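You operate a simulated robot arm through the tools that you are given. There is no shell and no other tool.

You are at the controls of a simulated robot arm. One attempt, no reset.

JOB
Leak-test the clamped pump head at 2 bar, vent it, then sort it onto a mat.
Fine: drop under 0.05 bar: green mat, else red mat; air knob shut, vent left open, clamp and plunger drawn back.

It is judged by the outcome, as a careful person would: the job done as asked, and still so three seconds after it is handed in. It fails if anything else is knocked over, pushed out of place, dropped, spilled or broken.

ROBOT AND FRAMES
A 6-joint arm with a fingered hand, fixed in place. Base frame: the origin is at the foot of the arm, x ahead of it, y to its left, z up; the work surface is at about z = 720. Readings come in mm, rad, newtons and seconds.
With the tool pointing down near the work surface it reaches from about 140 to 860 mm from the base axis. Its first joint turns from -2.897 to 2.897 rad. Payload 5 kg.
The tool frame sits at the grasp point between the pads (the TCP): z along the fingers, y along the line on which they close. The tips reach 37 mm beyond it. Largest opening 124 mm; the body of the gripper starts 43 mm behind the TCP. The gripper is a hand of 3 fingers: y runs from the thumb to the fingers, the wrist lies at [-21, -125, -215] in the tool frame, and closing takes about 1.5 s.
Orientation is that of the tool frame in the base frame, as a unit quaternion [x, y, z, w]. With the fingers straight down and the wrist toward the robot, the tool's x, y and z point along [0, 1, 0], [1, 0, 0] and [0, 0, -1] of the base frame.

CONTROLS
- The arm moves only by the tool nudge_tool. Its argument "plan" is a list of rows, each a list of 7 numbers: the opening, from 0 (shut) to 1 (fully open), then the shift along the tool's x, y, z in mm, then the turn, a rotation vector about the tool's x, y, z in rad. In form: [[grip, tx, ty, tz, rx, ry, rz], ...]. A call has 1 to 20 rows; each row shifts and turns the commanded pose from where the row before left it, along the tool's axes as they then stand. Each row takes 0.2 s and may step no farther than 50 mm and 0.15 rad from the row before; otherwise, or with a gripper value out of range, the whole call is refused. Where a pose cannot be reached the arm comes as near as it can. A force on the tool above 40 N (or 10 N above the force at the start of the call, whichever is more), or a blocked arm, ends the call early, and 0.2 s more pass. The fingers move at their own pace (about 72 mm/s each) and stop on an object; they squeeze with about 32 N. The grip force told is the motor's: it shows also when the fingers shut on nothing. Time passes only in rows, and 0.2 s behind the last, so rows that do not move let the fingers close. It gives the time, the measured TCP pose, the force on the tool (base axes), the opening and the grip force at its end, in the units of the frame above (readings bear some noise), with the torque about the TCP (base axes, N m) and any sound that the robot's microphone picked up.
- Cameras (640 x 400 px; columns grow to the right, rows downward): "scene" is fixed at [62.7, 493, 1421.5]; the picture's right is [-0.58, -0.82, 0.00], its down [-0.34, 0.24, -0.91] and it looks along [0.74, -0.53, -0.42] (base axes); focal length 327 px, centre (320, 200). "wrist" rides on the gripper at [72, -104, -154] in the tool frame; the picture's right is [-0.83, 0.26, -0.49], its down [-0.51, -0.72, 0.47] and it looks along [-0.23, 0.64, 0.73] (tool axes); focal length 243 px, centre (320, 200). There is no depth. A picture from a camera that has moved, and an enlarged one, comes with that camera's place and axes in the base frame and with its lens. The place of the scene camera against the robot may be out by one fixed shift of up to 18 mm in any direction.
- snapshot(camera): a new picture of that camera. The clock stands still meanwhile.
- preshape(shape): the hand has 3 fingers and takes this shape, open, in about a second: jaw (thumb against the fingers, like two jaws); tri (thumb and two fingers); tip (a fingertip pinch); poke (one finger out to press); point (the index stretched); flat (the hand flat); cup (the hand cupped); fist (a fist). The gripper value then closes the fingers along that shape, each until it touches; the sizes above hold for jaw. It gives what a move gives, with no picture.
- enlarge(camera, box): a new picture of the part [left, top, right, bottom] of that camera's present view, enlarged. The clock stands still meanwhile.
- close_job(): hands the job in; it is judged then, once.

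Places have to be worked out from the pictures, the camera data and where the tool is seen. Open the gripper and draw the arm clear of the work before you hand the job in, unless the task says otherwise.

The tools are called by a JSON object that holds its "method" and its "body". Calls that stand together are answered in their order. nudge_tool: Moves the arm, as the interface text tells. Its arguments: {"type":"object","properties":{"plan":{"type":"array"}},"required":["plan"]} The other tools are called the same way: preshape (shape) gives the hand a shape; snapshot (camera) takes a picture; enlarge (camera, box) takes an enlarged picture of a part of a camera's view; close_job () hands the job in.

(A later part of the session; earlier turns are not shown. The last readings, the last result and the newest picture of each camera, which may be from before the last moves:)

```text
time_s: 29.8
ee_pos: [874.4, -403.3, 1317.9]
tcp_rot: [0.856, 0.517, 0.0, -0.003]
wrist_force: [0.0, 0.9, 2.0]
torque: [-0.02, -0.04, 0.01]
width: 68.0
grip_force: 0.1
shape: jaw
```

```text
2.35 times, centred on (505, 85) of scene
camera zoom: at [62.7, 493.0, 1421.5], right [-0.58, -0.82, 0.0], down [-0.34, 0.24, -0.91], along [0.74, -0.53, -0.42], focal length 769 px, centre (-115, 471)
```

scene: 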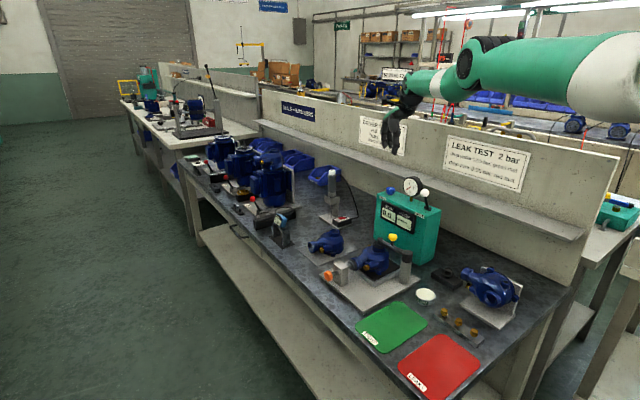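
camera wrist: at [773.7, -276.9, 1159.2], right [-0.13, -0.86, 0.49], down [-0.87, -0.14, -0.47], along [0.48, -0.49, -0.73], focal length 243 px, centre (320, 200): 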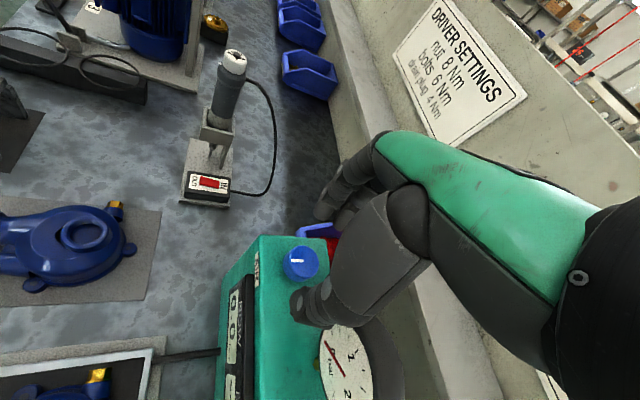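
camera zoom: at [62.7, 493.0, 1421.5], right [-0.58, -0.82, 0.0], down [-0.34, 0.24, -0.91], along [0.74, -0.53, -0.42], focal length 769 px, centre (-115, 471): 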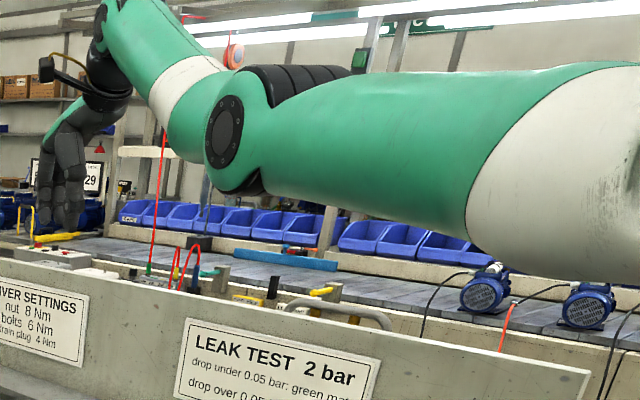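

That worked: the pose was reached and the elbow is now bent the normal way. I'll move inward to a comfortable posture.

{"method": "nudge_tool", "body": {"plan": [[0.55, 0, -20, 0, 0, 0, 0], [0.55, 0, -30, 0, 0, 0, 0], [0.55, 0, -40, 0, 0, 0, 0], [0.55, 0, -40, 0, 0, 0, 0]]}}

{"method": "enlarge", "body": {"camera": "scene", "box": [350, 150, 478, 230]}}

```text
time_s: 30.8
ee_pos: [759.7, -341.5, 1316.6]
tcp_rot: [0.856, 0.517, -0.001, -0.005]
wrist_force: [1.3, 0.1, 0.6]
torque: [-0.01, -0.02, -0.01]
width: 68.2
grip_force: 0.1
shape: jaw
```

```text
5.00 times, centred on (414, 190) of scene
camera zoom: at [62.7, 493.0, 1421.5], right [-0.58, -0.82, 0.0], down [-0.34, 0.24, -0.91], along [0.74, -0.53, -0.42], focal length 1635 px, centre (-150, 250)
```

zoom: 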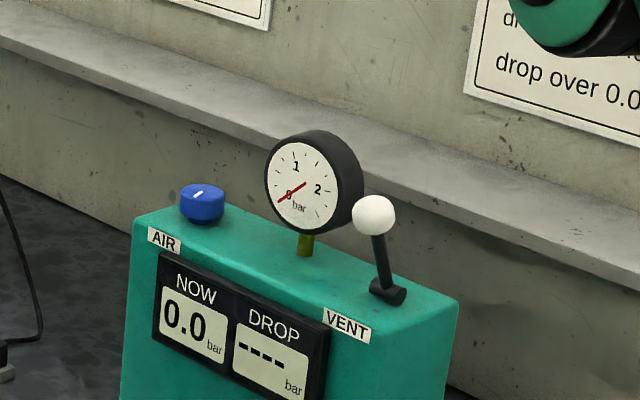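

The arm is normal again at (760,-341,1317). The knob mark is ~18° open yet pressure is still 0.0, so the vent is open. I'll tilt the fingers outward 0.15 rad (keeps the elbow bent) and go back above the knob to shut it fully first.

{"method": "nudge_tool", "body": {"plan": [[0.55, 0, 0, 0, -0.15, 0, 0], [0.55, -2, 44.7, 6.8, 0, 0, 0], [0.55, -2, 44.7, 6.8, 0, 0, 0], [0.55, 0, -7.1, 47.1, 0, 0, 0], [0.55, 0, -7.1, 47.1, 0, 0, 0], [0.55, 0, -7.1, 47.1, 0, 0, 0], [0.55, 0, -7.1, 47.1, 0, 0, 0], [0.55, 0, -7.1, 47.1, 0, 0, 0], [0.55, 0, -7.1, 47.1, 0, 0, 0]]}}

{"method": "enlarge", "body": {"camera": "wrist", "box": [200, 180, 440, 330]}}

{"method": "enlarge", "body": {"camera": "scene", "box": [350, 130, 478, 210]}}

```text
time_s: 32.8
ee_pos: [834.5, -383.5, 1030.4]
tcp_rot: [0.854, 0.515, 0.039, 0.06]
wrist_force: [0.3, 0.2, 1.0]
torque: [0.0, 0.02, -0.01]
width: 68.0
grip_force: 0.1
shape: jaw
```

```text
2.67 times, centred on (320, 255) of wrist
camera zoom: at [757.4, -261.5, 1167.7], right [-0.22, -0.82, 0.52], down [-0.81, -0.15, -0.57], along [0.55, -0.55, -0.63], focal length 647 px, centre (320, 53)
```

zoom: 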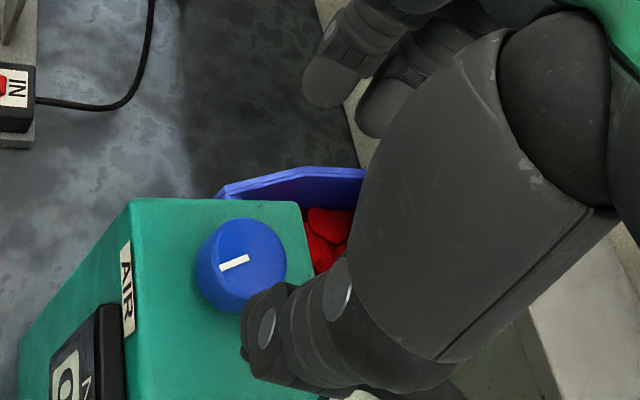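

```text
5.00 times, centred on (414, 170) of scene
camera zoom: at [62.7, 493.0, 1421.5], right [-0.58, -0.82, 0.0], down [-0.34, 0.24, -0.91], along [0.74, -0.53, -0.42], focal length 1635 px, centre (-150, 350)
```

zoom: 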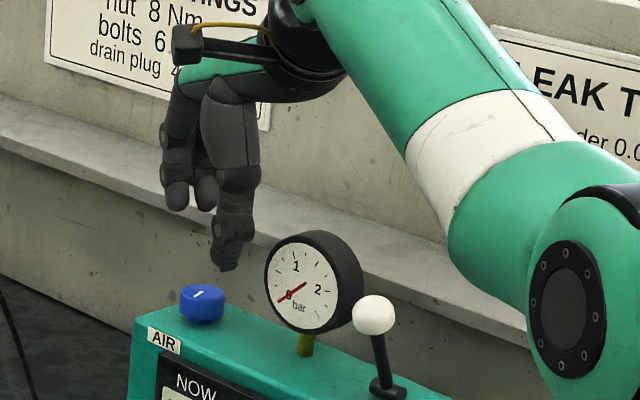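

Knob at about (840,-389.5). I'll shift slightly and descend around it to z≈970, then check before closing.

{"method": "nudge_tool", "body": {"plan": [[0.55, -2.5, 3.9, 0.6, 0, 0, 0], [0.55, 0, -3, 19.8, 0, 0, 0], [0.55, 0, -3, 19.8, 0, 0, 0], [0.55, 0, -3, 19.8, 0, 0, 0], [0.55, 0, 0, 0, 0, 0, 0]]}}

{"method": "enlarge", "body": {"camera": "wrist", "box": [200, 180, 440, 330]}}

{"method": "enlarge", "body": {"camera": "scene", "box": [374, 171, 406, 191]}}

```text
time_s: 34.0
ee_pos: [837.5, -389.5, 970.1]
tcp_rot: [0.854, 0.515, 0.039, 0.061]
wrist_force: [-0.1, -0.3, 3.1]
torque: [0.05, 0.13, 0.05]
width: 68.3
grip_force: 0.0
shape: jaw
```

```text
2.67 times, centred on (320, 255) of wrist
camera zoom: at [760.1, -268.6, 1107.5], right [-0.22, -0.82, 0.52], down [-0.81, -0.15, -0.57], along [0.55, -0.55, -0.63], focal length 647 px, centre (320, 53)
```

zoom: 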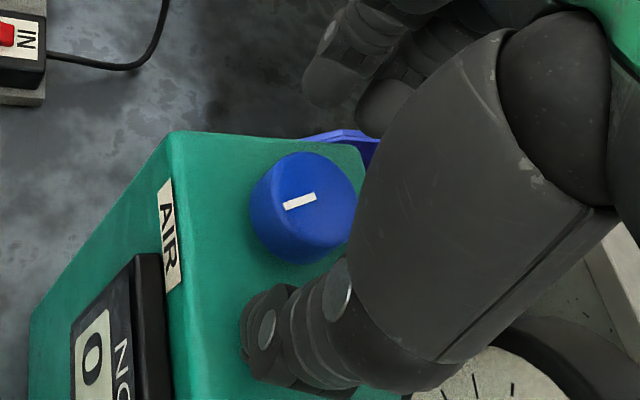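

```text
16.00 times, centred on (390, 181) of scene
camera zoom: at [62.7, 493.0, 1421.5], right [-0.58, -0.82, 0.0], down [-0.34, 0.24, -0.91], along [0.74, -0.53, -0.42], focal length 5231 px, centre (-800, 504)
```

zoom: 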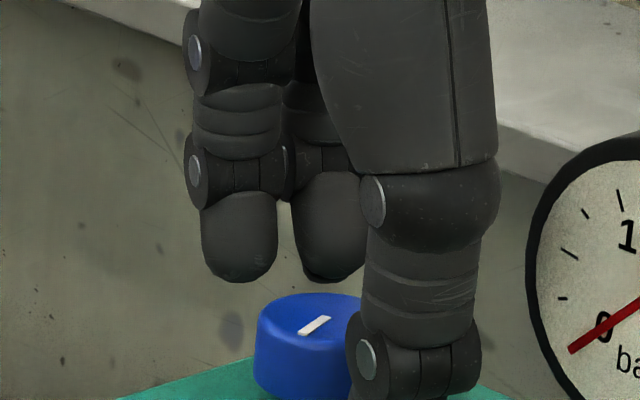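

Triangulating all wrist views gives the knob axis at (838,-385) with top z≈948 and box top ≈927; I was ~5 mm off. I'll reduce the tilt to 0.08, recenter, and close.

{"method": "nudge_tool", "body": {"plan": [[0.55, 0, 0, -3, 0.07, 0, 0], [0.55, 3.9, -4, -0.3, 0, 0, 0], [0.55, 0, 0, 2, 0, 0, 0], [0.35, 0, 0, 0, 0, 0, 0], [0.2, 0, 0, 0, 0, 0, 0], [0.1, 0, 0, 0, 0, 0, 0], [0.1, 0, 0, 0, 0, 0, 0]]}}

{"method": "enlarge", "body": {"camera": "wrist", "box": [200, 180, 440, 330]}}

{"method": "enlarge", "body": {"camera": "scene", "box": [374, 171, 406, 191]}}

```text
time_s: 35.6
ee_pos: [836.4, -383.9, 969.9]
tcp_rot: [0.855, 0.517, 0.02, 0.031]
wrist_force: [-0.3, 0.8, -0.5]
torque: [0.0, 0.03, -0.04]
width: 24.1
grip_force: 31.7
shape: jaw
```

```text
2.67 times, centred on (320, 255) of wrist
camera zoom: at [767.1, -267.2, 1116.0], right [-0.19, -0.84, 0.51], down [-0.84, -0.13, -0.52], along [0.5, -0.53, -0.69], focal length 647 px, centre (320, 53)
```

zoom: 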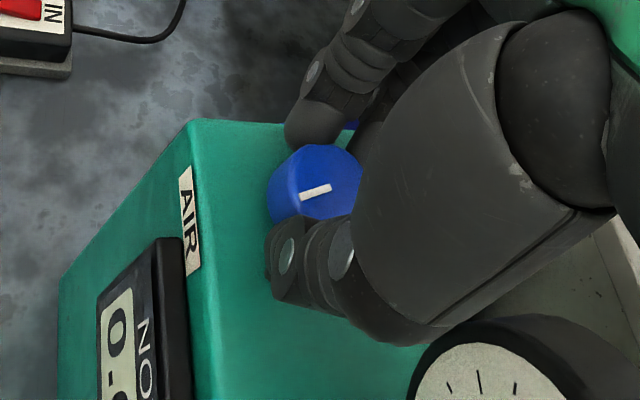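

```text
16.00 times, centred on (390, 181) of scene
camera zoom: at [62.7, 493.0, 1421.5], right [-0.58, -0.82, 0.0], down [-0.34, 0.24, -0.91], along [0.74, -0.53, -0.42], focal length 5231 px, centre (-800, 504)
```

zoom: 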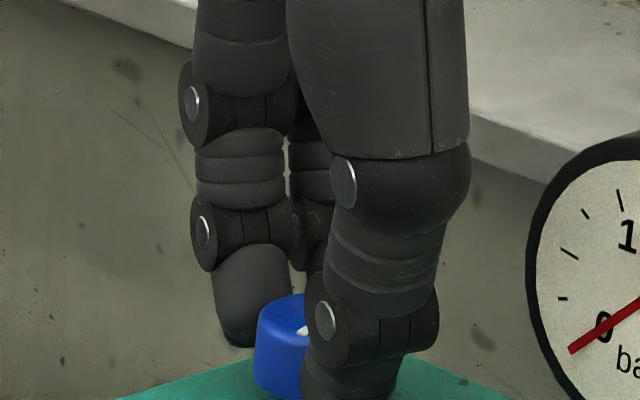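

The knob is well gripped with no side force. I'll turn clockwise back to the shut stop, about 0.33 rad.

{"method": "nudge_tool", "body": {"plan": [[0.1, 0, 0, 0, 0, -0.009, 0.11], [0.1, 0, 0, 0, 0, -0.009, 0.11], [0.1, 0, 0, 0, 0, -0.009, 0.11]]}}

{"method": "enlarge", "body": {"camera": "wrist", "box": [200, 180, 440, 330]}}

{"method": "enlarge", "body": {"camera": "scene", "box": [374, 171, 406, 191]}}

```text
time_s: 36.4
ee_pos: [837.3, -383.3, 970.9]
tcp_rot: [0.929, 0.368, 0.012, 0.033]
wrist_force: [8.6, 4.3, -6.7]
torque: [0.11, -0.21, 0.23]
width: 24.0
grip_force: 32.0
shape: jaw
```

```text
2.67 times, centred on (320, 255) of wrist
camera zoom: at [810.4, -250.7, 1116.1], right [-0.45, -0.73, 0.51], down [-0.84, 0.15, -0.52], along [0.3, -0.66, -0.68], focal length 647 px, centre (320, 53)
```

zoom: 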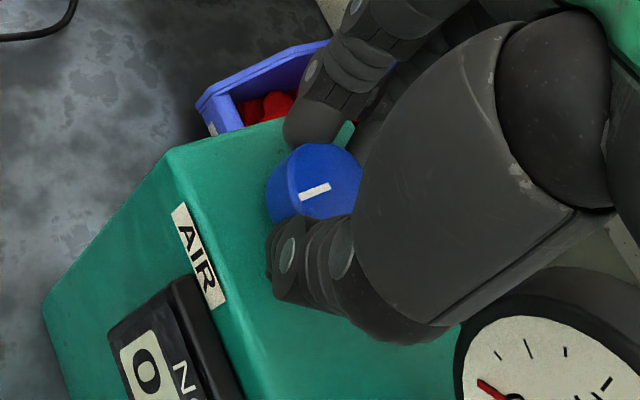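

```text
16.00 times, centred on (390, 181) of scene
camera zoom: at [62.7, 493.0, 1421.5], right [-0.58, -0.82, 0.0], down [-0.34, 0.24, -0.91], along [0.74, -0.53, -0.42], focal length 5231 px, centre (-800, 504)
```

zoom: 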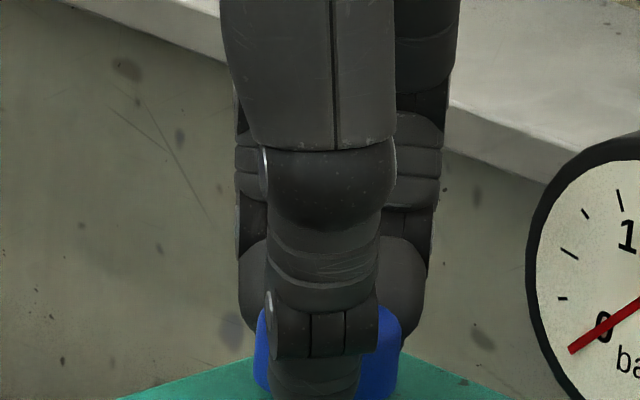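

The knob followed the hand and its mark is back at the original direction within error. I'll add a slight extra clockwise turn to be sure it rests on its stop.

{"method": "nudge_tool", "body": {"plan": [[0.1, 0, 0, 0, 0, -0.005, 0.06], [0.1, 0, 0, 0, 0, -0.004, 0.05]]}}

{"method": "enlarge", "body": {"camera": "wrist", "box": [200, 180, 440, 330]}}

```text
time_s: 37.0
ee_pos: [836.4, -382.7, 970.2]
tcp_rot: [0.948, 0.316, 0.011, 0.034]
wrist_force: [15.8, 9.7, -8.7]
torque: [0.2, -0.51, 0.49]
width: 23.9
grip_force: 32.1
shape: jaw
```

```text
2.67 times, centred on (320, 255) of wrist
camera zoom: at [825.3, -248.2, 1116.1], right [-0.53, -0.68, 0.51], down [-0.82, 0.24, -0.52], along [0.23, -0.69, -0.68], focal length 647 px, centre (320, 53)
```

zoom: 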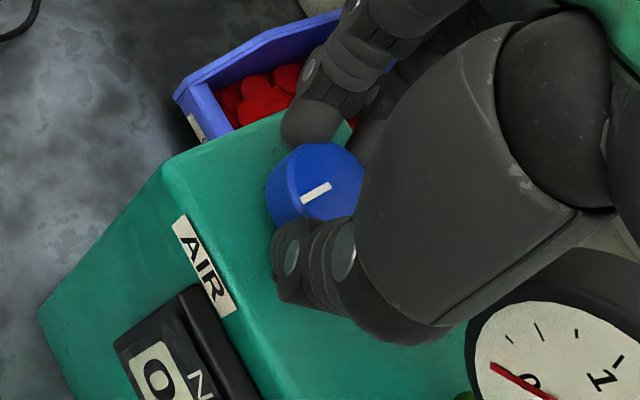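

Torque rose to 0.49 N·m, so the knob is on its shut stop. I'll release, rise, undo the tilt, and move inward toward the vent lever, then yaw so the hand comes from the front.

{"method": "nudge_tool", "body": {"plan": [[0.5, 0, 0, 0, 0, 0, 0], [0.55, 0, 0, 0, 0, 0, 0], [0.55, 0, 0, 0, 0, 0, 0], [0.55, 0, 3.5, -43, 0, 0, 0], [0.55, 0, 3.5, -43, 0, 0, 0], [0.55, 0, 3.5, -43, 0, 0, 0], [0.55, -28.6, -24.4, 0, 0.08, 0, 0], [0.55, -28.6, -24.4, 0, 0, 0, 0], [0.55, -28.6, -24.4, 0, 0, 0, 0], [0.55, -28.6, -24.4, 0, 0, 0, 0], [0.55, 0, 0, 0, 0, 0, 0.125], [0.55, 0, 0, 0, 0, 0, 0.125], [0.55, 0, 0, 0, 0, 0, 0.125], [0.55, 0, 0, 0, 0, 0, 0.125], [0.55, 0, 0, 0, 0, 0, 0.125]]}}

{"method": "snapshot", "body": {"camera": "wrist"}}

{"method": "snapshot", "body": {"camera": "scene"}}

{"method": "enlarge", "body": {"camera": "scene", "box": [350, 150, 478, 230]}}

```text
time_s: 40.2
ee_pos: [686.6, -376.9, 1100.2]
tcp_rot: [1.0, 0.009, -0.003, -0.003]
wrist_force: [-0.2, 0.4, -0.7]
torque: [0.0, -0.02, 0.0]
width: 67.6
grip_force: 0.1
shape: jaw
```

```text
taken
camera wrist: at [757.6, -273.1, 1253.0], right [-0.82, -0.28, 0.5], down [-0.52, 0.72, -0.46], along [-0.23, -0.64, -0.73], focal length 243 px, centre (320, 200)
```

wrist: 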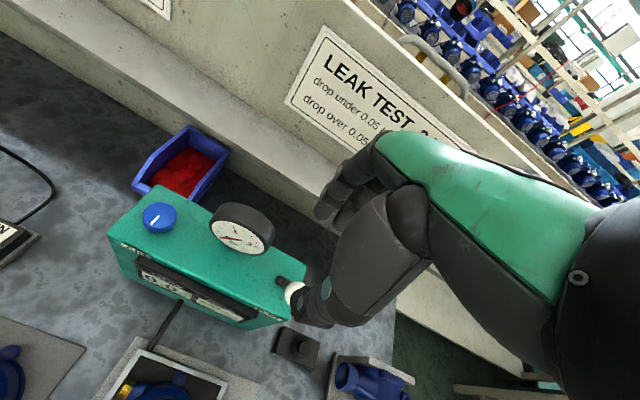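

```text
taken
```

scene: 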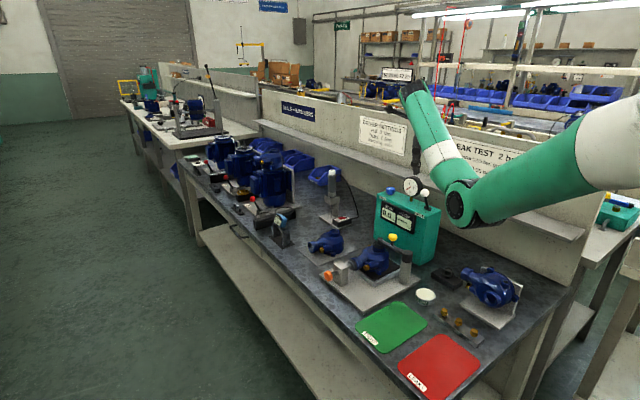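

```text
5.00 times, centred on (414, 190) of scene
camera zoom: at [62.7, 493.0, 1421.5], right [-0.58, -0.82, 0.0], down [-0.34, 0.24, -0.91], along [0.74, -0.53, -0.42], focal length 1635 px, centre (-150, 250)
```

zoom: 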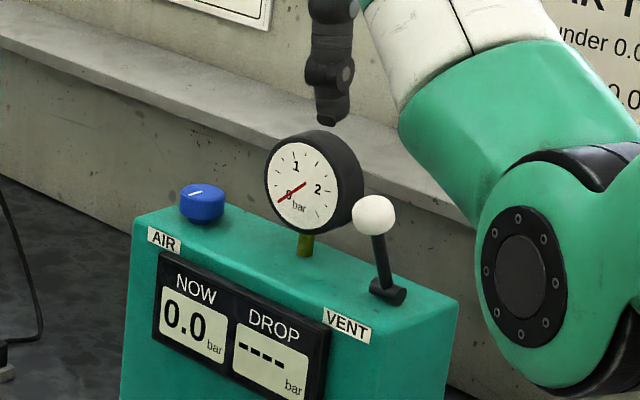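

The knob mark is back at shut and the lever ball is still at about (666,-365,991). I'll center over the ball with ~62 mm opening and stop just above it to check.

{"method": "nudge_tool", "body": {"plan": [[0.5, -22.4, -12.4, 0, 0, 0, 0], [0.5, 0, 0, 22, 0, 0, 0], [0.5, 0, 0, 22, 0, 0, 0], [0.5, 0, 0, 0, 0, 0, 0]]}}

{"method": "enlarge", "body": {"camera": "wrist", "box": [200, 180, 440, 330]}}

{"method": "enlarge", "body": {"camera": "scene", "box": [390, 130, 470, 220]}}

```text
time_s: 41.2
ee_pos: [665.6, -364.2, 1055.2]
tcp_rot: [1.0, 0.01, -0.005, -0.003]
wrist_force: [0.5, 0.0, -0.3]
torque: [0.0, 0.0, 0.0]
width: 62.4
grip_force: 0.1
shape: jaw
```

```text
2.67 times, centred on (320, 255) of wrist
camera zoom: at [735.6, -261.1, 1208.8], right [-0.82, -0.28, 0.5], down [-0.52, 0.71, -0.46], along [-0.22, -0.64, -0.73], focal length 647 px, centre (320, 53)
```

zoom: 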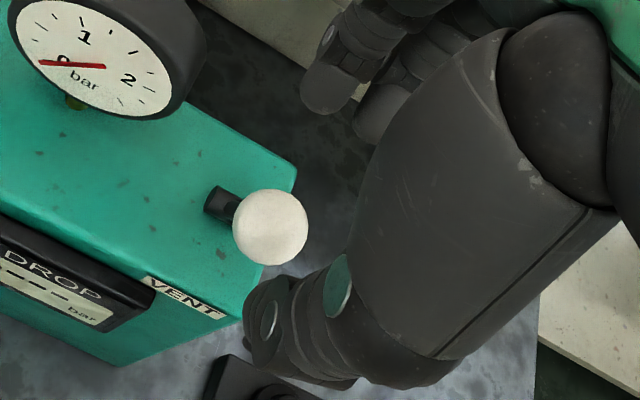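

```text
4.44 times, centred on (430, 175) of scene
camera zoom: at [62.7, 493.0, 1421.5], right [-0.58, -0.82, 0.0], down [-0.34, 0.24, -0.91], along [0.74, -0.53, -0.42], focal length 1453 px, centre (-169, 311)
```

zoom: 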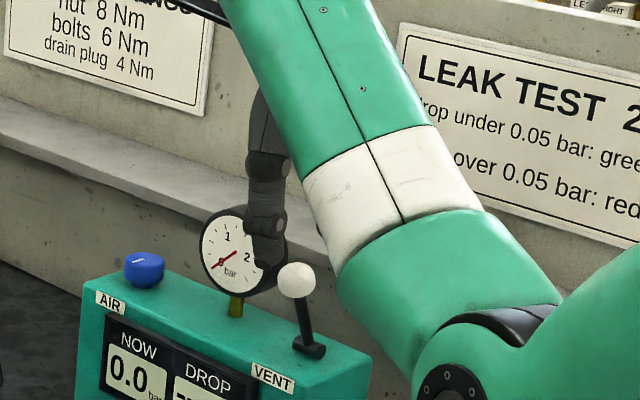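

Ball at about (663.5,-364.5,992), nicely between thumb and fingers. I'll lower 42 mm and close on it gently.

{"method": "nudge_tool", "body": {"plan": [[0.5, -2, 0, 14, 0, 0, 0], [0.5, 0, 0, 14, 0, 0, 0], [0.5, 0, 0, 14, 0, 0, 0], [0.35, 0, 0, 0, 0, 0, 0], [0.2, 0, 0, 0, 0, 0, 0], [0.1, 0, 0, 0, 0, 0, 0], [0.1, 0, 0, 0, 0, 0, 0]]}}

{"method": "enlarge", "body": {"camera": "wrist", "box": [200, 180, 440, 330]}}

{"method": "enlarge", "body": {"camera": "scene", "box": [390, 140, 470, 230]}}

```text
time_s: 42.8
ee_pos: [662.3, -362.8, 1014.2]
tcp_rot: [1.0, 0.01, -0.003, -0.001]
wrist_force: [-0.9, -1.1, -1.9]
torque: [-0.13, -0.01, -0.02]
width: 10.2
grip_force: 32.0
shape: jaw
```

```text
2.67 times, centred on (320, 255) of wrist
camera zoom: at [733.4, -258.8, 1167.4], right [-0.82, -0.28, 0.5], down [-0.52, 0.71, -0.46], along [-0.23, -0.64, -0.73], focal length 647 px, centre (320, 53)
```

zoom: 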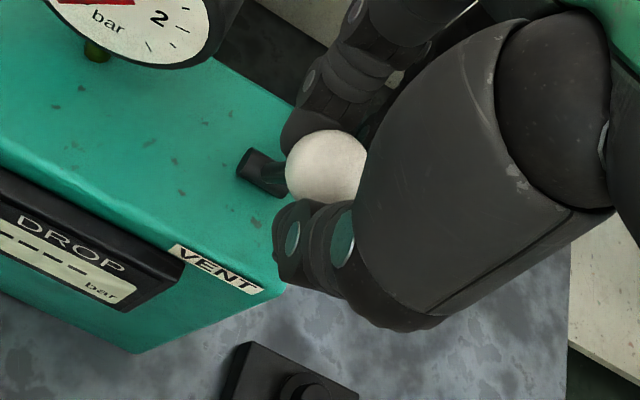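

```text
4.44 times, centred on (430, 185) of scene
camera zoom: at [62.7, 493.0, 1421.5], right [-0.58, -0.82, 0.0], down [-0.34, 0.24, -0.91], along [0.74, -0.53, -0.42], focal length 1453 px, centre (-169, 267)
```

zoom: 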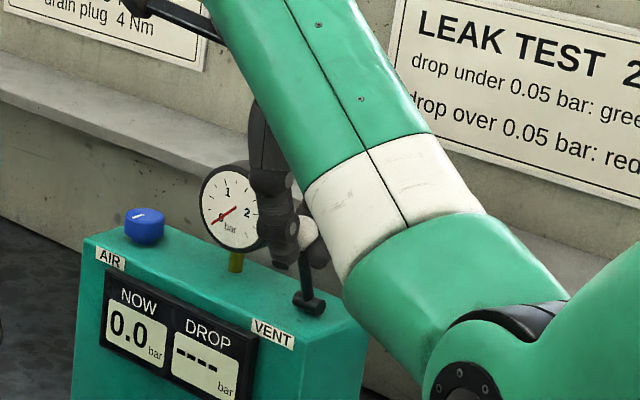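

The ball is held without load. I'll swing the lever toward the back in small steps along its arc.

{"method": "nudge_tool", "body": {"plan": [[0.1, 0, 9, -2.5, 0, 0, 0], [0.1, 0, 9, -1.8, 0, 0, 0], [0.1, 0, 9, -0.5, 0, 0, 0], [0.1, 0, 9, 0.5, 0, 0, 0]]}}

{"method": "enlarge", "body": {"camera": "scene", "box": [390, 140, 470, 230]}}

```text
time_s: 43.8
ee_pos: [662.4, -396.8, 1014.0]
tcp_rot: [1.0, 0.01, -0.007, -0.004]
wrist_force: [-1.3, 11.2, -28.4]
torque: [0.76, 0.14, 0.03]
width: 10.6
grip_force: 31.7
shape: jaw
```

```text
4.44 times, centred on (430, 185) of scene
camera zoom: at [62.7, 493.0, 1421.5], right [-0.58, -0.82, 0.0], down [-0.34, 0.24, -0.91], along [0.74, -0.53, -0.42], focal length 1453 px, centre (-169, 267)
```

zoom: 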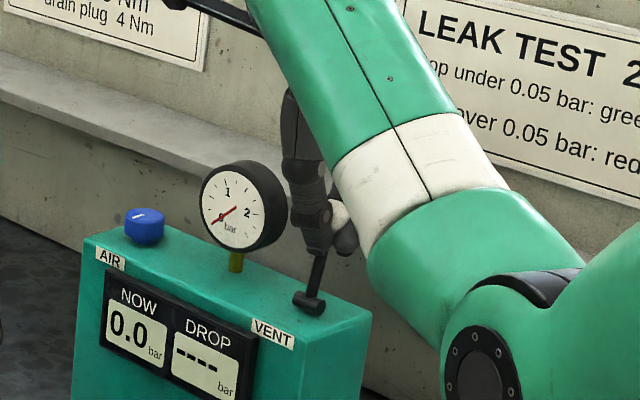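

The lever swung past vertical; a 28 N downward pull shows I'm a bit high on the arc. I'll continue back while lowering slightly.

{"method": "nudge_tool", "body": {"plan": [[0.1, 0, 3, 3, 0, 0, 0], [0.1, 0, 8, 2.5, 0, 0, 0], [0.1, 0, 8, 2.5, 0, 0, 0]]}}

{"method": "enlarge", "body": {"camera": "scene", "box": [390, 140, 470, 230]}}

```text
time_s: 44.6
ee_pos: [662.7, -415.7, 1007.9]
tcp_rot: [1.0, 0.011, -0.006, -0.005]
wrist_force: [-10.3, 31.8, -17.5]
torque: [1.64, 0.28, -0.07]
width: 10.0
grip_force: 32.5
shape: jaw
```

```text
4.44 times, centred on (430, 185) of scene
camera zoom: at [62.7, 493.0, 1421.5], right [-0.58, -0.82, 0.0], down [-0.34, 0.24, -0.91], along [0.74, -0.53, -0.42], focal length 1453 px, centre (-169, 267)
```

zoom: 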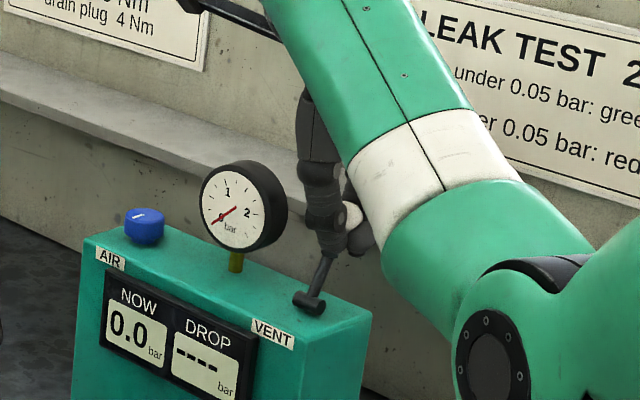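

The force rose to 32 N, so the lever seems to be at its back stop. I'll release it and rise, then check it stays.

{"method": "nudge_tool", "body": {"plan": [[0.3, 0, -2, -1, 0, 0, 0], [0.5, 0, 0, 0, 0, 0, 0], [0.5, 0, 0, 0, 0, 0, 0], [0.5, 0, 0, 0, 0, 0, 0], [0.5, 0, 0, -40, 0, 0, 0], [0.5, 0, 0, -50, 0, 0, 0]]}}

{"method": "enlarge", "body": {"camera": "scene", "box": [350, 150, 478, 230]}}

{"method": "enlarge", "body": {"camera": "wrist", "box": [60, 140, 380, 340]}}

```text
time_s: 46.0
ee_pos: [664.3, -417.4, 1102.3]
tcp_rot: [1.0, 0.009, -0.004, -0.003]
wrist_force: [-0.1, -0.1, -0.7]
torque: [-0.03, 0.01, 0.0]
width: 61.8
grip_force: 0.2
shape: jaw
```

```text
5.00 times, centred on (414, 190) of scene
camera zoom: at [62.7, 493.0, 1421.5], right [-0.58, -0.82, 0.0], down [-0.34, 0.24, -0.91], along [0.74, -0.53, -0.42], focal length 1635 px, centre (-150, 250)
```

zoom: 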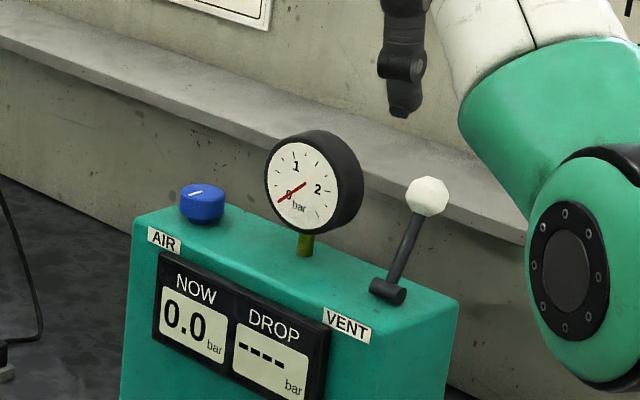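

```text
2.00 times, centred on (220, 240) of wrist
camera zoom: at [735.4, -313.4, 1256.2], right [-0.82, -0.28, 0.5], down [-0.52, 0.71, -0.46], along [-0.22, -0.64, -0.73], focal length 485 px, centre (520, 120)
```

zoom: 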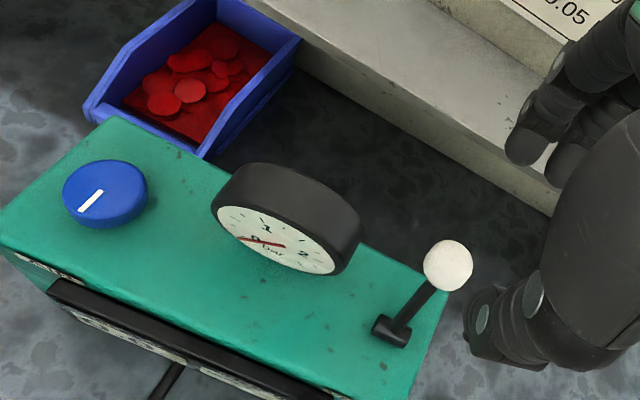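

The lever now leans back and stays at (664,-421,992). Next I return to the knob with a starting yaw of ~1.05 and slight tilt so I can turn it counter-clockwise within reach.

{"method": "nudge_tool", "body": {"plan": [[0.55, 0, 0, 0, 0, 0, -0.125], [0.55, 0, 0, 0, 0, 0, -0.125], [0.55, 0, 0, 0, 0, 0, -0.125], [0.55, 0, 0, 0, 0, 0, -0.125], [0.55, 0, 0, 0, -0.1, 0, 0], [0.55, 41.6, 13.8, 1.4, 0, 0, 0], [0.55, 41.6, 13.8, 1.4, 0, 0, 0], [0.55, 41.6, 13.8, 1.4, 0, 0, 0], [0.55, 41.6, 13.8, 1.4, 0, 0, 0], [0.55, 0, -3.5, 34.8, 0, 0, 0], [0.55, 0, -3.5, 34.8, 0, 0, 0], [0.55, 0, -3.5, 34.8, 0, 0, 0], [0.55, 0, 0, 0, 0, 0, 0]]}}

{"method": "enlarge", "body": {"camera": "wrist", "box": [200, 180, 440, 330]}}

{"method": "enlarge", "body": {"camera": "scene", "box": [350, 140, 478, 220]}}

```text
time_s: 48.8
ee_pos: [836.2, -380.7, 997.3]
tcp_rot: [0.965, 0.257, 0.01, 0.045]
wrist_force: [-0.1, 0.5, -0.4]
torque: [-0.04, 0.03, 0.04]
width: 68.0
grip_force: 0.1
shape: jaw
```

```text
2.67 times, centred on (320, 255) of wrist
camera zoom: at [840.2, -243.2, 1140.2], right [-0.61, -0.6, 0.52], down [-0.78, 0.33, -0.53], along [0.15, -0.73, -0.67], focal length 647 px, centre (320, 53)
```

zoom: 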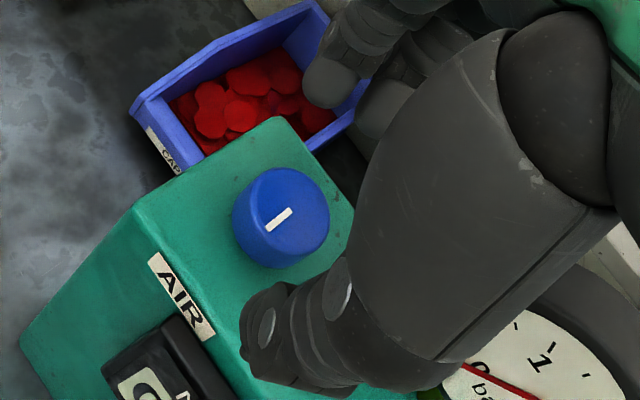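

```text
5.00 times, centred on (414, 180) of scene
camera zoom: at [62.7, 493.0, 1421.5], right [-0.58, -0.82, 0.0], down [-0.34, 0.24, -0.91], along [0.74, -0.53, -0.42], focal length 1635 px, centre (-150, 300)
```

zoom: 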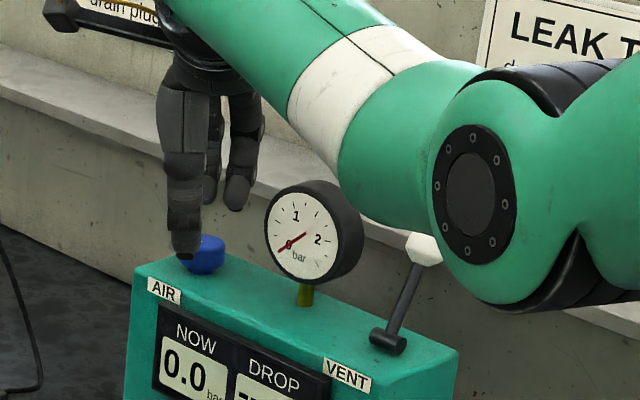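

Knob centered within ~3 mm. I'll adjust, lower to z≈969 and grip it.

{"method": "nudge_tool", "body": {"plan": [[0.55, -1, 3.2, 0.3, 0, 0, 0], [0.55, 0, -1.4, 14, 0, 0, 0], [0.55, 0, -1.4, 14, 0, 0, 0], [0.35, 0, 0, 0, 0, 0, 0], [0.2, 0, 0, 0, 0, 0, 0], [0.1, 0, 0, 0, 0, 0, 0], [0.1, 0, 0, 0, 0, 0, 0]]}}

{"method": "enlarge", "body": {"camera": "wrist", "box": [200, 180, 440, 330]}}

```text
time_s: 50.4
ee_pos: [837.3, -384.7, 966.0]
tcp_rot: [0.965, 0.257, 0.01, 0.043]
wrist_force: [0.7, 1.7, 2.8]
torque: [0.15, -0.01, 0.0]
width: 24.6
grip_force: 32.6
shape: jaw
```

```text
2.67 times, centred on (320, 255) of wrist
camera zoom: at [840.8, -246.9, 1109.3], right [-0.61, -0.6, 0.52], down [-0.78, 0.33, -0.53], along [0.15, -0.73, -0.67], focal length 647 px, centre (320, 53)
```

zoom: 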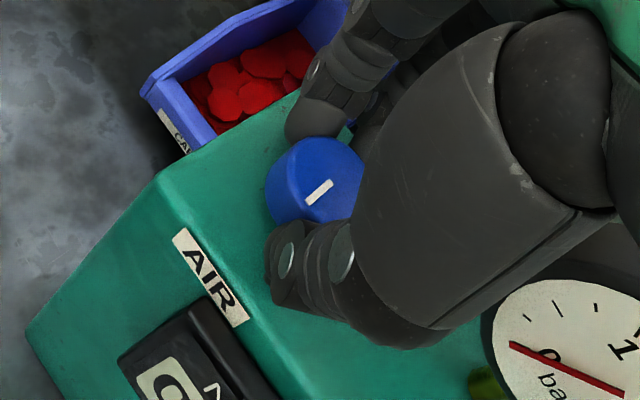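

Well gripped. I'll open the air a little: 0.2 rad counter-clockwise, then check the display.

{"method": "nudge_tool", "body": {"plan": [[0.1, 0, 0, 0, 0, 0.01, -0.1], [0.1, 0, 0, 0, 0, 0.01, -0.1]]}}

{"method": "enlarge", "body": {"camera": "scene", "box": [350, 160, 478, 240]}}

```text
time_s: 51.0
ee_pos: [836.3, -385.8, 966.2]
tcp_rot: [0.935, 0.352, 0.015, 0.043]
wrist_force: [0.9, 1.2, 2.1]
torque: [0.05, -0.03, -0.05]
width: 24.8
grip_force: 32.0
shape: jaw
```

```text
5.00 times, centred on (414, 200) of scene
camera zoom: at [62.7, 493.0, 1421.5], right [-0.58, -0.82, 0.0], down [-0.34, 0.24, -0.91], along [0.74, -0.53, -0.42], focal length 1635 px, centre (-150, 200)
```

zoom: 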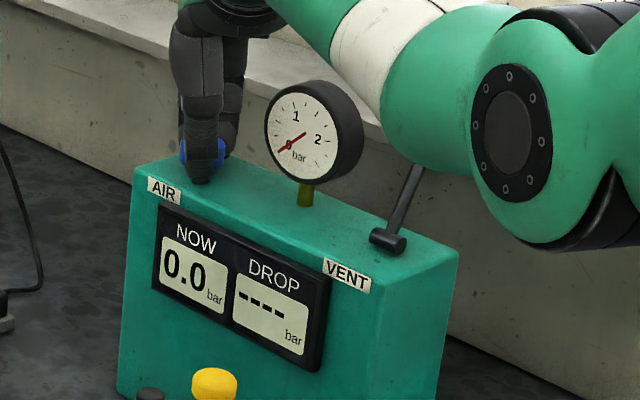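

Still 0.0. I'll turn 0.2 rad more and watch.

{"method": "nudge_tool", "body": {"plan": [[0.1, 0, 0, 0, 0, 0.01, -0.1], [0.1, 0, 0, 0, 0, 0.01, -0.1]]}}

{"method": "enlarge", "body": {"camera": "scene", "box": [350, 160, 478, 240]}}

```text
time_s: 51.6
ee_pos: [835.6, -384.8, 965.9]
tcp_rot: [0.895, 0.444, 0.02, 0.04]
wrist_force: [-0.1, -2.6, 1.6]
torque: [-0.06, 0.04, -0.06]
width: 24.4
grip_force: 31.9
shape: jaw
```

```text
5.00 times, centred on (414, 200) of scene
camera zoom: at [62.7, 493.0, 1421.5], right [-0.58, -0.82, 0.0], down [-0.34, 0.24, -0.91], along [0.74, -0.53, -0.42], focal length 1635 px, centre (-150, 200)
```

zoom: 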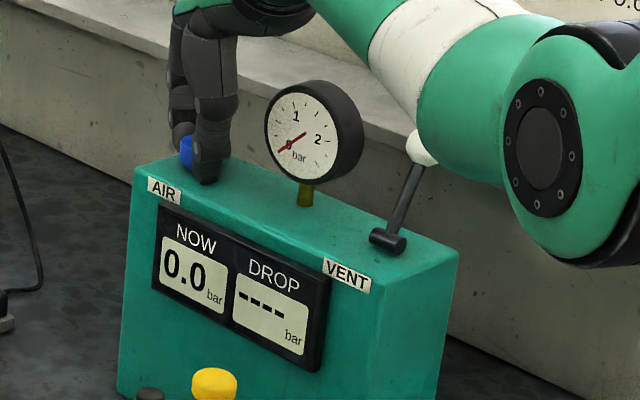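

No change yet at ~0.4 rad. I'll turn another 0.2 rad and wait half a second.

{"method": "nudge_tool", "body": {"plan": [[0.1, 0, 0, 0, 0, 0.01, -0.1], [0.1, 0, 0, 0, 0, 0.01, -0.1], [0.1, 0, 0, 0, 0, 0, 0], [0.1, 0, 0, 0, 0, 0, 0]]}}

{"method": "enlarge", "body": {"camera": "scene", "box": [350, 160, 478, 240]}}

{"method": "enlarge", "body": {"camera": "wrist", "box": [200, 180, 440, 330]}}

```text
time_s: 52.6
ee_pos: [835.2, -385.6, 965.5]
tcp_rot: [0.846, 0.531, 0.024, 0.038]
wrist_force: [0.4, -5.2, -1.7]
torque: [-0.1, -0.05, 0.01]
width: 24.5
grip_force: 32.0
shape: jaw
```

```text
5.00 times, centred on (414, 200) of scene
camera zoom: at [62.7, 493.0, 1421.5], right [-0.58, -0.82, 0.0], down [-0.34, 0.24, -0.91], along [0.74, -0.53, -0.42], focal length 1635 px, centre (-150, 200)
```

zoom: 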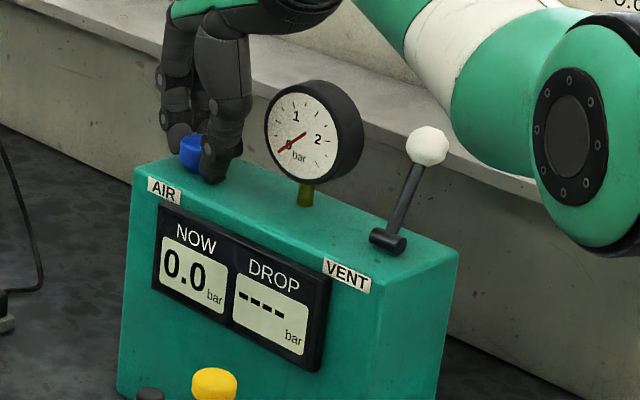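

```text
2.67 times, centred on (320, 255) of wrist
camera zoom: at [759.4, -269.7, 1109.7], right [-0.17, -0.84, 0.51], down [-0.83, -0.16, -0.54], along [0.53, -0.51, -0.67], focal length 647 px, centre (320, 53)
```

zoom: 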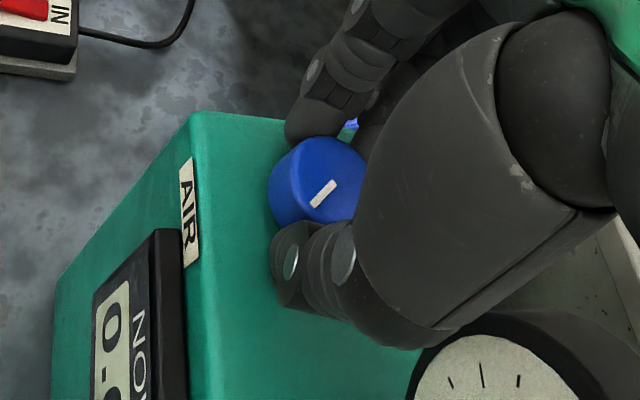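

Knob is 0.6 rad open, still 0.0 bar. I'll continue carefully another 0.2 rad and wait.

{"method": "nudge_tool", "body": {"plan": [[0.1, 0, 0, 0, 0, 0.01, -0.1], [0.1, 0, 0, 0, 0, 0.01, -0.1], [0.1, 0, 0, 0, 0, 0, 0]]}}

{"method": "enlarge", "body": {"camera": "scene", "box": [350, 160, 478, 240]}}

```text
time_s: 53.4
ee_pos: [835.0, -385.6, 966.8]
tcp_rot: [0.788, 0.613, 0.029, 0.034]
wrist_force: [-3.4, -5.6, -4.2]
torque: [-0.16, 0.1, -0.02]
width: 24.0
grip_force: 31.9
shape: jaw
```

```text
5.00 times, centred on (414, 200) of scene
camera zoom: at [62.7, 493.0, 1421.5], right [-0.58, -0.82, 0.0], down [-0.34, 0.24, -0.91], along [0.74, -0.53, -0.42], focal length 1635 px, centre (-150, 200)
```

zoom: 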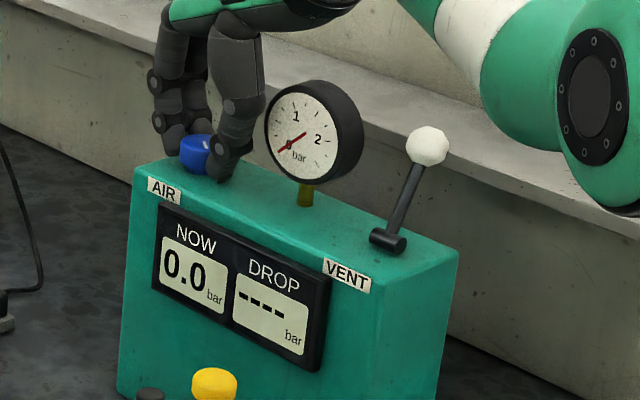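

Still zero at 0.8 rad. One more 0.2 rad step is within reach; I'll take it slowly and check.

{"method": "nudge_tool", "body": {"plan": [[0.1, 0, 0, 0, 0, 0.01, -0.1], [0.1, 0, 0, 0, 0, 0.01, -0.1], [0.1, 0, 0, 0, 0, 0, 0]]}}

{"method": "enlarge", "body": {"camera": "scene", "box": [350, 160, 478, 240]}}

{"method": "enlarge", "body": {"camera": "wrist", "box": [200, 180, 440, 330]}}

```text
time_s: 54.2
ee_pos: [836.5, -384.5, 965.9]
tcp_rot: [0.722, 0.69, 0.034, 0.033]
wrist_force: [-7.3, -1.3, -0.1]
torque: [-1.5, 0.79, -1.45]
width: 23.6
grip_force: 32.2
shape: jaw
```

```text
5.00 times, centred on (414, 200) of scene
camera zoom: at [62.7, 493.0, 1421.5], right [-0.58, -0.82, 0.0], down [-0.34, 0.24, -0.91], along [0.74, -0.53, -0.42], focal length 1635 px, centre (-150, 200)
```

zoom: 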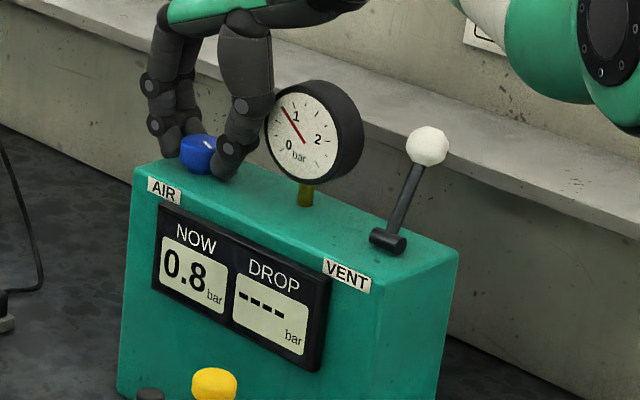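

```text
2.67 times, centred on (320, 255) of wrist
camera zoom: at [720.0, -308.3, 1110.0], right [0.18, -0.84, 0.51], down [-0.7, -0.47, -0.54], along [0.69, -0.26, -0.67], focal length 647 px, centre (320, 53)
```

zoom: 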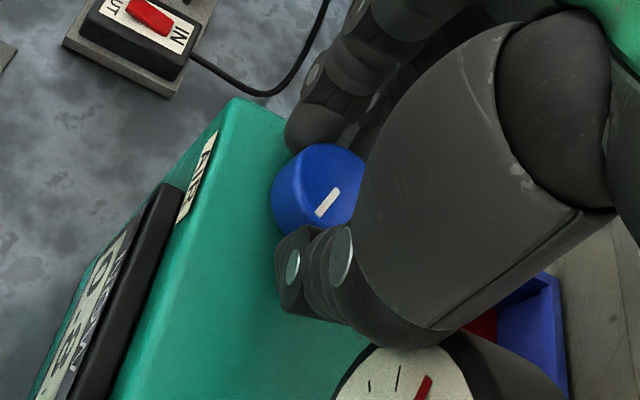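

Pressure is building: 0.8 bar — the vent is shut with the lever back, and flow starts near 0.9 rad. The torque suggests the hand is also near the gauge or the knob's stop, so I'll turn back 0.1 rad at once and check the rate.

{"method": "nudge_tool", "body": {"plan": [[0.1, 0, 0, 0, 0, -0.01, 0.1]]}}

{"method": "enlarge", "body": {"camera": "scene", "box": [350, 160, 478, 240]}}

```text
time_s: 54.6
ee_pos: [835.6, -385.3, 966.9]
tcp_rot: [0.756, 0.653, 0.03, 0.033]
wrist_force: [-4.0, -4.4, -4.2]
torque: [-0.04, 0.17, -0.03]
width: 23.6
grip_force: 31.8
shape: jaw
```

```text
5.00 times, centred on (414, 200) of scene
camera zoom: at [62.7, 493.0, 1421.5], right [-0.58, -0.82, 0.0], down [-0.34, 0.24, -0.91], along [0.74, -0.53, -0.42], focal length 1635 px, centre (-150, 200)
```

zoom: 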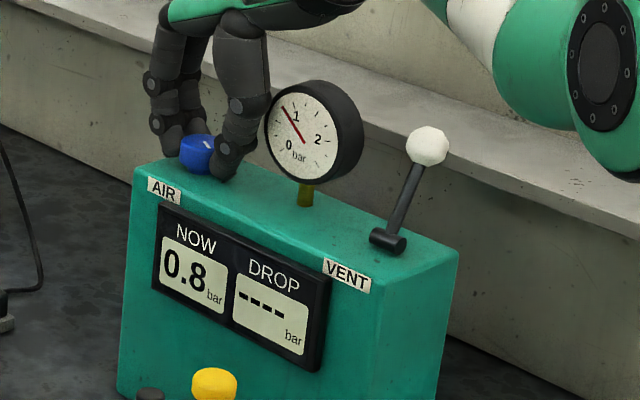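

Flow stopped again at ~0.9 rad with 0.8 bar held. To get clear of the gauge and have comfortable range, I'll release, rotate the hand 0.5 rad clockwise around the knob, and regrip.

{"method": "nudge_tool", "body": {"plan": [[0.4, 0, 0, 0, 0, 0, 0], [0.55, 0, 0, 0, 0, 0, 0], [0.55, 0, 0, 0, 0, 0, 0], [0.55, 0, 0, 0, 0, -0.0125, 0.125], [0.55, 0, 0, 0, 0, -0.0125, 0.125], [0.55, 0, 0, 0, 0, -0.0125, 0.125], [0.55, 0, 0, 0, 0, -0.0125, 0.125]]}}

{"method": "enlarge", "body": {"camera": "wrist", "box": [200, 180, 440, 330]}}

{"method": "enlarge", "body": {"camera": "scene", "box": [350, 160, 478, 240]}}

```text
time_s: 56.2
ee_pos: [835.6, -385.5, 967.6]
tcp_rot: [0.895, 0.443, 0.021, 0.042]
wrist_force: [-1.6, -3.0, 12.1]
torque: [0.26, 0.52, 0.16]
width: 67.6
grip_force: 0.1
shape: jaw
```

```text
2.67 times, centred on (320, 255) of wrist
camera zoom: at [784.7, -256.6, 1110.5], right [-0.33, -0.79, 0.51], down [-0.84, 0.01, -0.54], along [0.42, -0.61, -0.67], focal length 647 px, centre (320, 53)
```

zoom: 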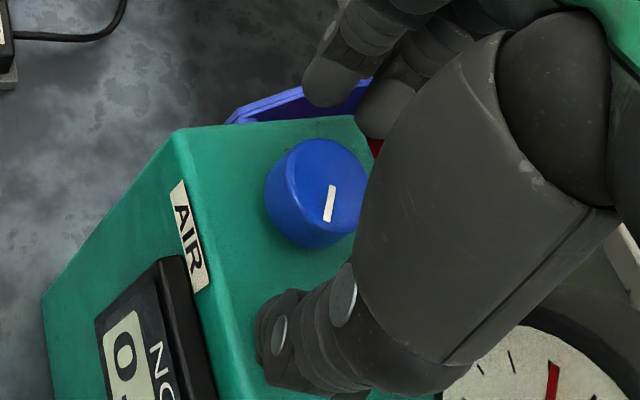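

```text
5.00 times, centred on (414, 200) of scene
camera zoom: at [62.7, 493.0, 1421.5], right [-0.58, -0.82, 0.0], down [-0.34, 0.24, -0.91], along [0.74, -0.53, -0.42], focal length 1635 px, centre (-150, 200)
```

zoom: 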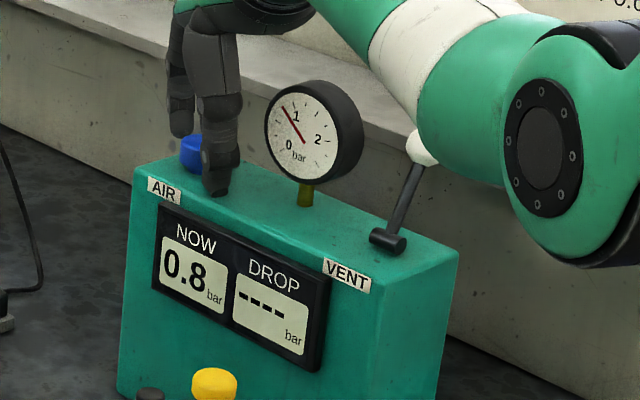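

Pressure holds at 0.8. The thumb presses the box top a little, so I'll rise 2 mm and regrip.

{"method": "nudge_tool", "body": {"plan": [[0.55, 0, 0.5, -2, 0, 0, 0], [0.35, 0, 0, 0, 0, 0, 0], [0.2, 0, 0, 0, 0, 0, 0], [0.1, 0, 0, 0, 0, 0, 0], [0.1, 0, 0, 0, 0, 0, 0]]}}

{"method": "enlarge", "body": {"camera": "scene", "box": [350, 160, 478, 240]}}

{"method": "enlarge", "body": {"camera": "wrist", "box": [200, 180, 440, 330]}}

```text
time_s: 57.4
ee_pos: [835.7, -384.8, 965.6]
tcp_rot: [0.895, 0.444, 0.02, 0.04]
wrist_force: [1.5, 2.2, -4.0]
torque: [0.09, 0.02, 0.03]
width: 24.5
grip_force: 32.1
shape: jaw
```

```text
5.00 times, centred on (414, 200) of scene
camera zoom: at [62.7, 493.0, 1421.5], right [-0.58, -0.82, 0.0], down [-0.34, 0.24, -0.91], along [0.74, -0.53, -0.42], focal length 1635 px, centre (-150, 200)
```

zoom: 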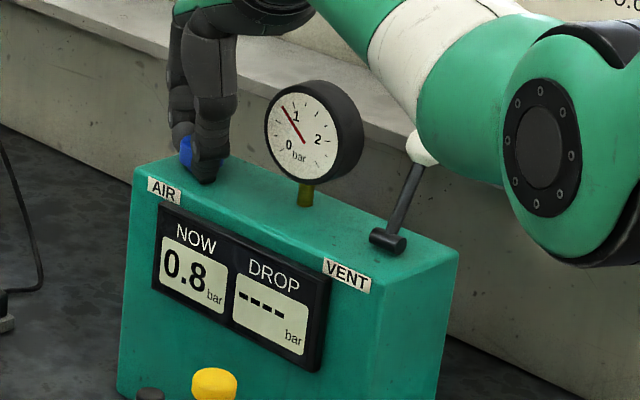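

```text
2.67 times, centred on (320, 255) of wrist
camera zoom: at [784.9, -256.6, 1110.1], right [-0.33, -0.79, 0.51], down [-0.85, 0.01, -0.53], along [0.42, -0.61, -0.67], focal length 647 px, centre (320, 53)
```

zoom: 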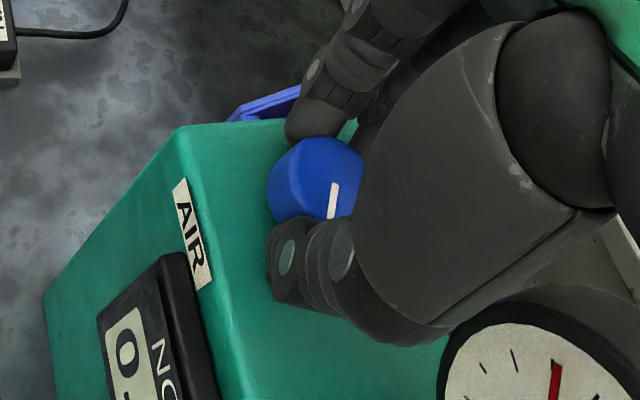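

Regripped at ~0.9 rad. I'll turn 0.06 rad CCW and check whether flow starts.

{"method": "nudge_tool", "body": {"plan": [[0.1, 0, 0, 0, 0, 0.006, -0.06]]}}

{"method": "enlarge", "body": {"camera": "scene", "box": [350, 160, 478, 240]}}

```text
time_s: 57.8
ee_pos: [834.8, -384.7, 967.7]
tcp_rot: [0.881, 0.471, 0.021, 0.039]
wrist_force: [-0.1, 5.0, -6.4]
torque: [0.14, 0.05, -0.01]
width: 24.2
grip_force: 32.0
shape: jaw
```

```text
5.00 times, centred on (414, 200) of scene
camera zoom: at [62.7, 493.0, 1421.5], right [-0.58, -0.82, 0.0], down [-0.34, 0.24, -0.91], along [0.74, -0.53, -0.42], focal length 1635 px, centre (-150, 200)
```

zoom: 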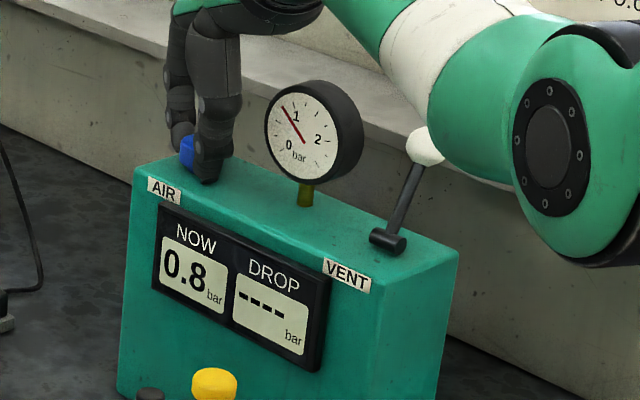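

Still 0.8. Another 0.05 rad.

{"method": "nudge_tool", "body": {"plan": [[0.1, 0, 0, 0, 0, 0.005, -0.05]]}}

{"method": "enlarge", "body": {"camera": "scene", "box": [350, 160, 478, 240]}}

```text
time_s: 58.2
ee_pos: [835.3, -385.8, 965.4]
tcp_rot: [0.869, 0.493, 0.023, 0.039]
wrist_force: [0.3, 3.8, -10.3]
torque: [0.16, 0.03, 0.03]
width: 24.2
grip_force: 32.0
shape: jaw
```

```text
5.00 times, centred on (414, 200) of scene
camera zoom: at [62.7, 493.0, 1421.5], right [-0.58, -0.82, 0.0], down [-0.34, 0.24, -0.91], along [0.74, -0.53, -0.42], focal length 1635 px, centre (-150, 200)
```

zoom: 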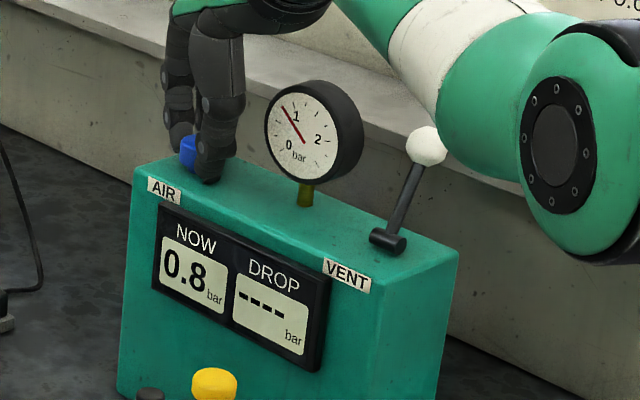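

Not flowing yet; another 0.05 rad.

{"method": "nudge_tool", "body": {"plan": [[0.1, 0, 0, 0, 0, 0.005, -0.05]]}}

{"method": "enlarge", "body": {"camera": "scene", "box": [350, 160, 478, 240]}}

```text
time_s: 58.6
ee_pos: [834.2, -385.7, 966.3]
tcp_rot: [0.856, 0.515, 0.023, 0.038]
wrist_force: [-1.1, 6.1, -10.1]
torque: [0.2, 0.09, 0.02]
width: 23.9
grip_force: 31.8
shape: jaw
```

```text
5.00 times, centred on (414, 200) of scene
camera zoom: at [62.7, 493.0, 1421.5], right [-0.58, -0.82, 0.0], down [-0.34, 0.24, -0.91], along [0.74, -0.53, -0.42], focal length 1635 px, centre (-150, 200)
```

zoom: 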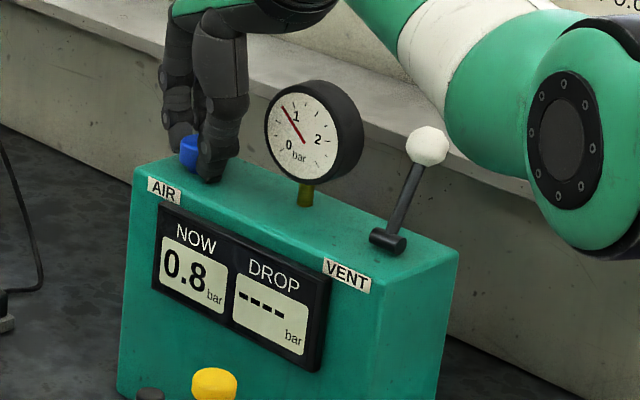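

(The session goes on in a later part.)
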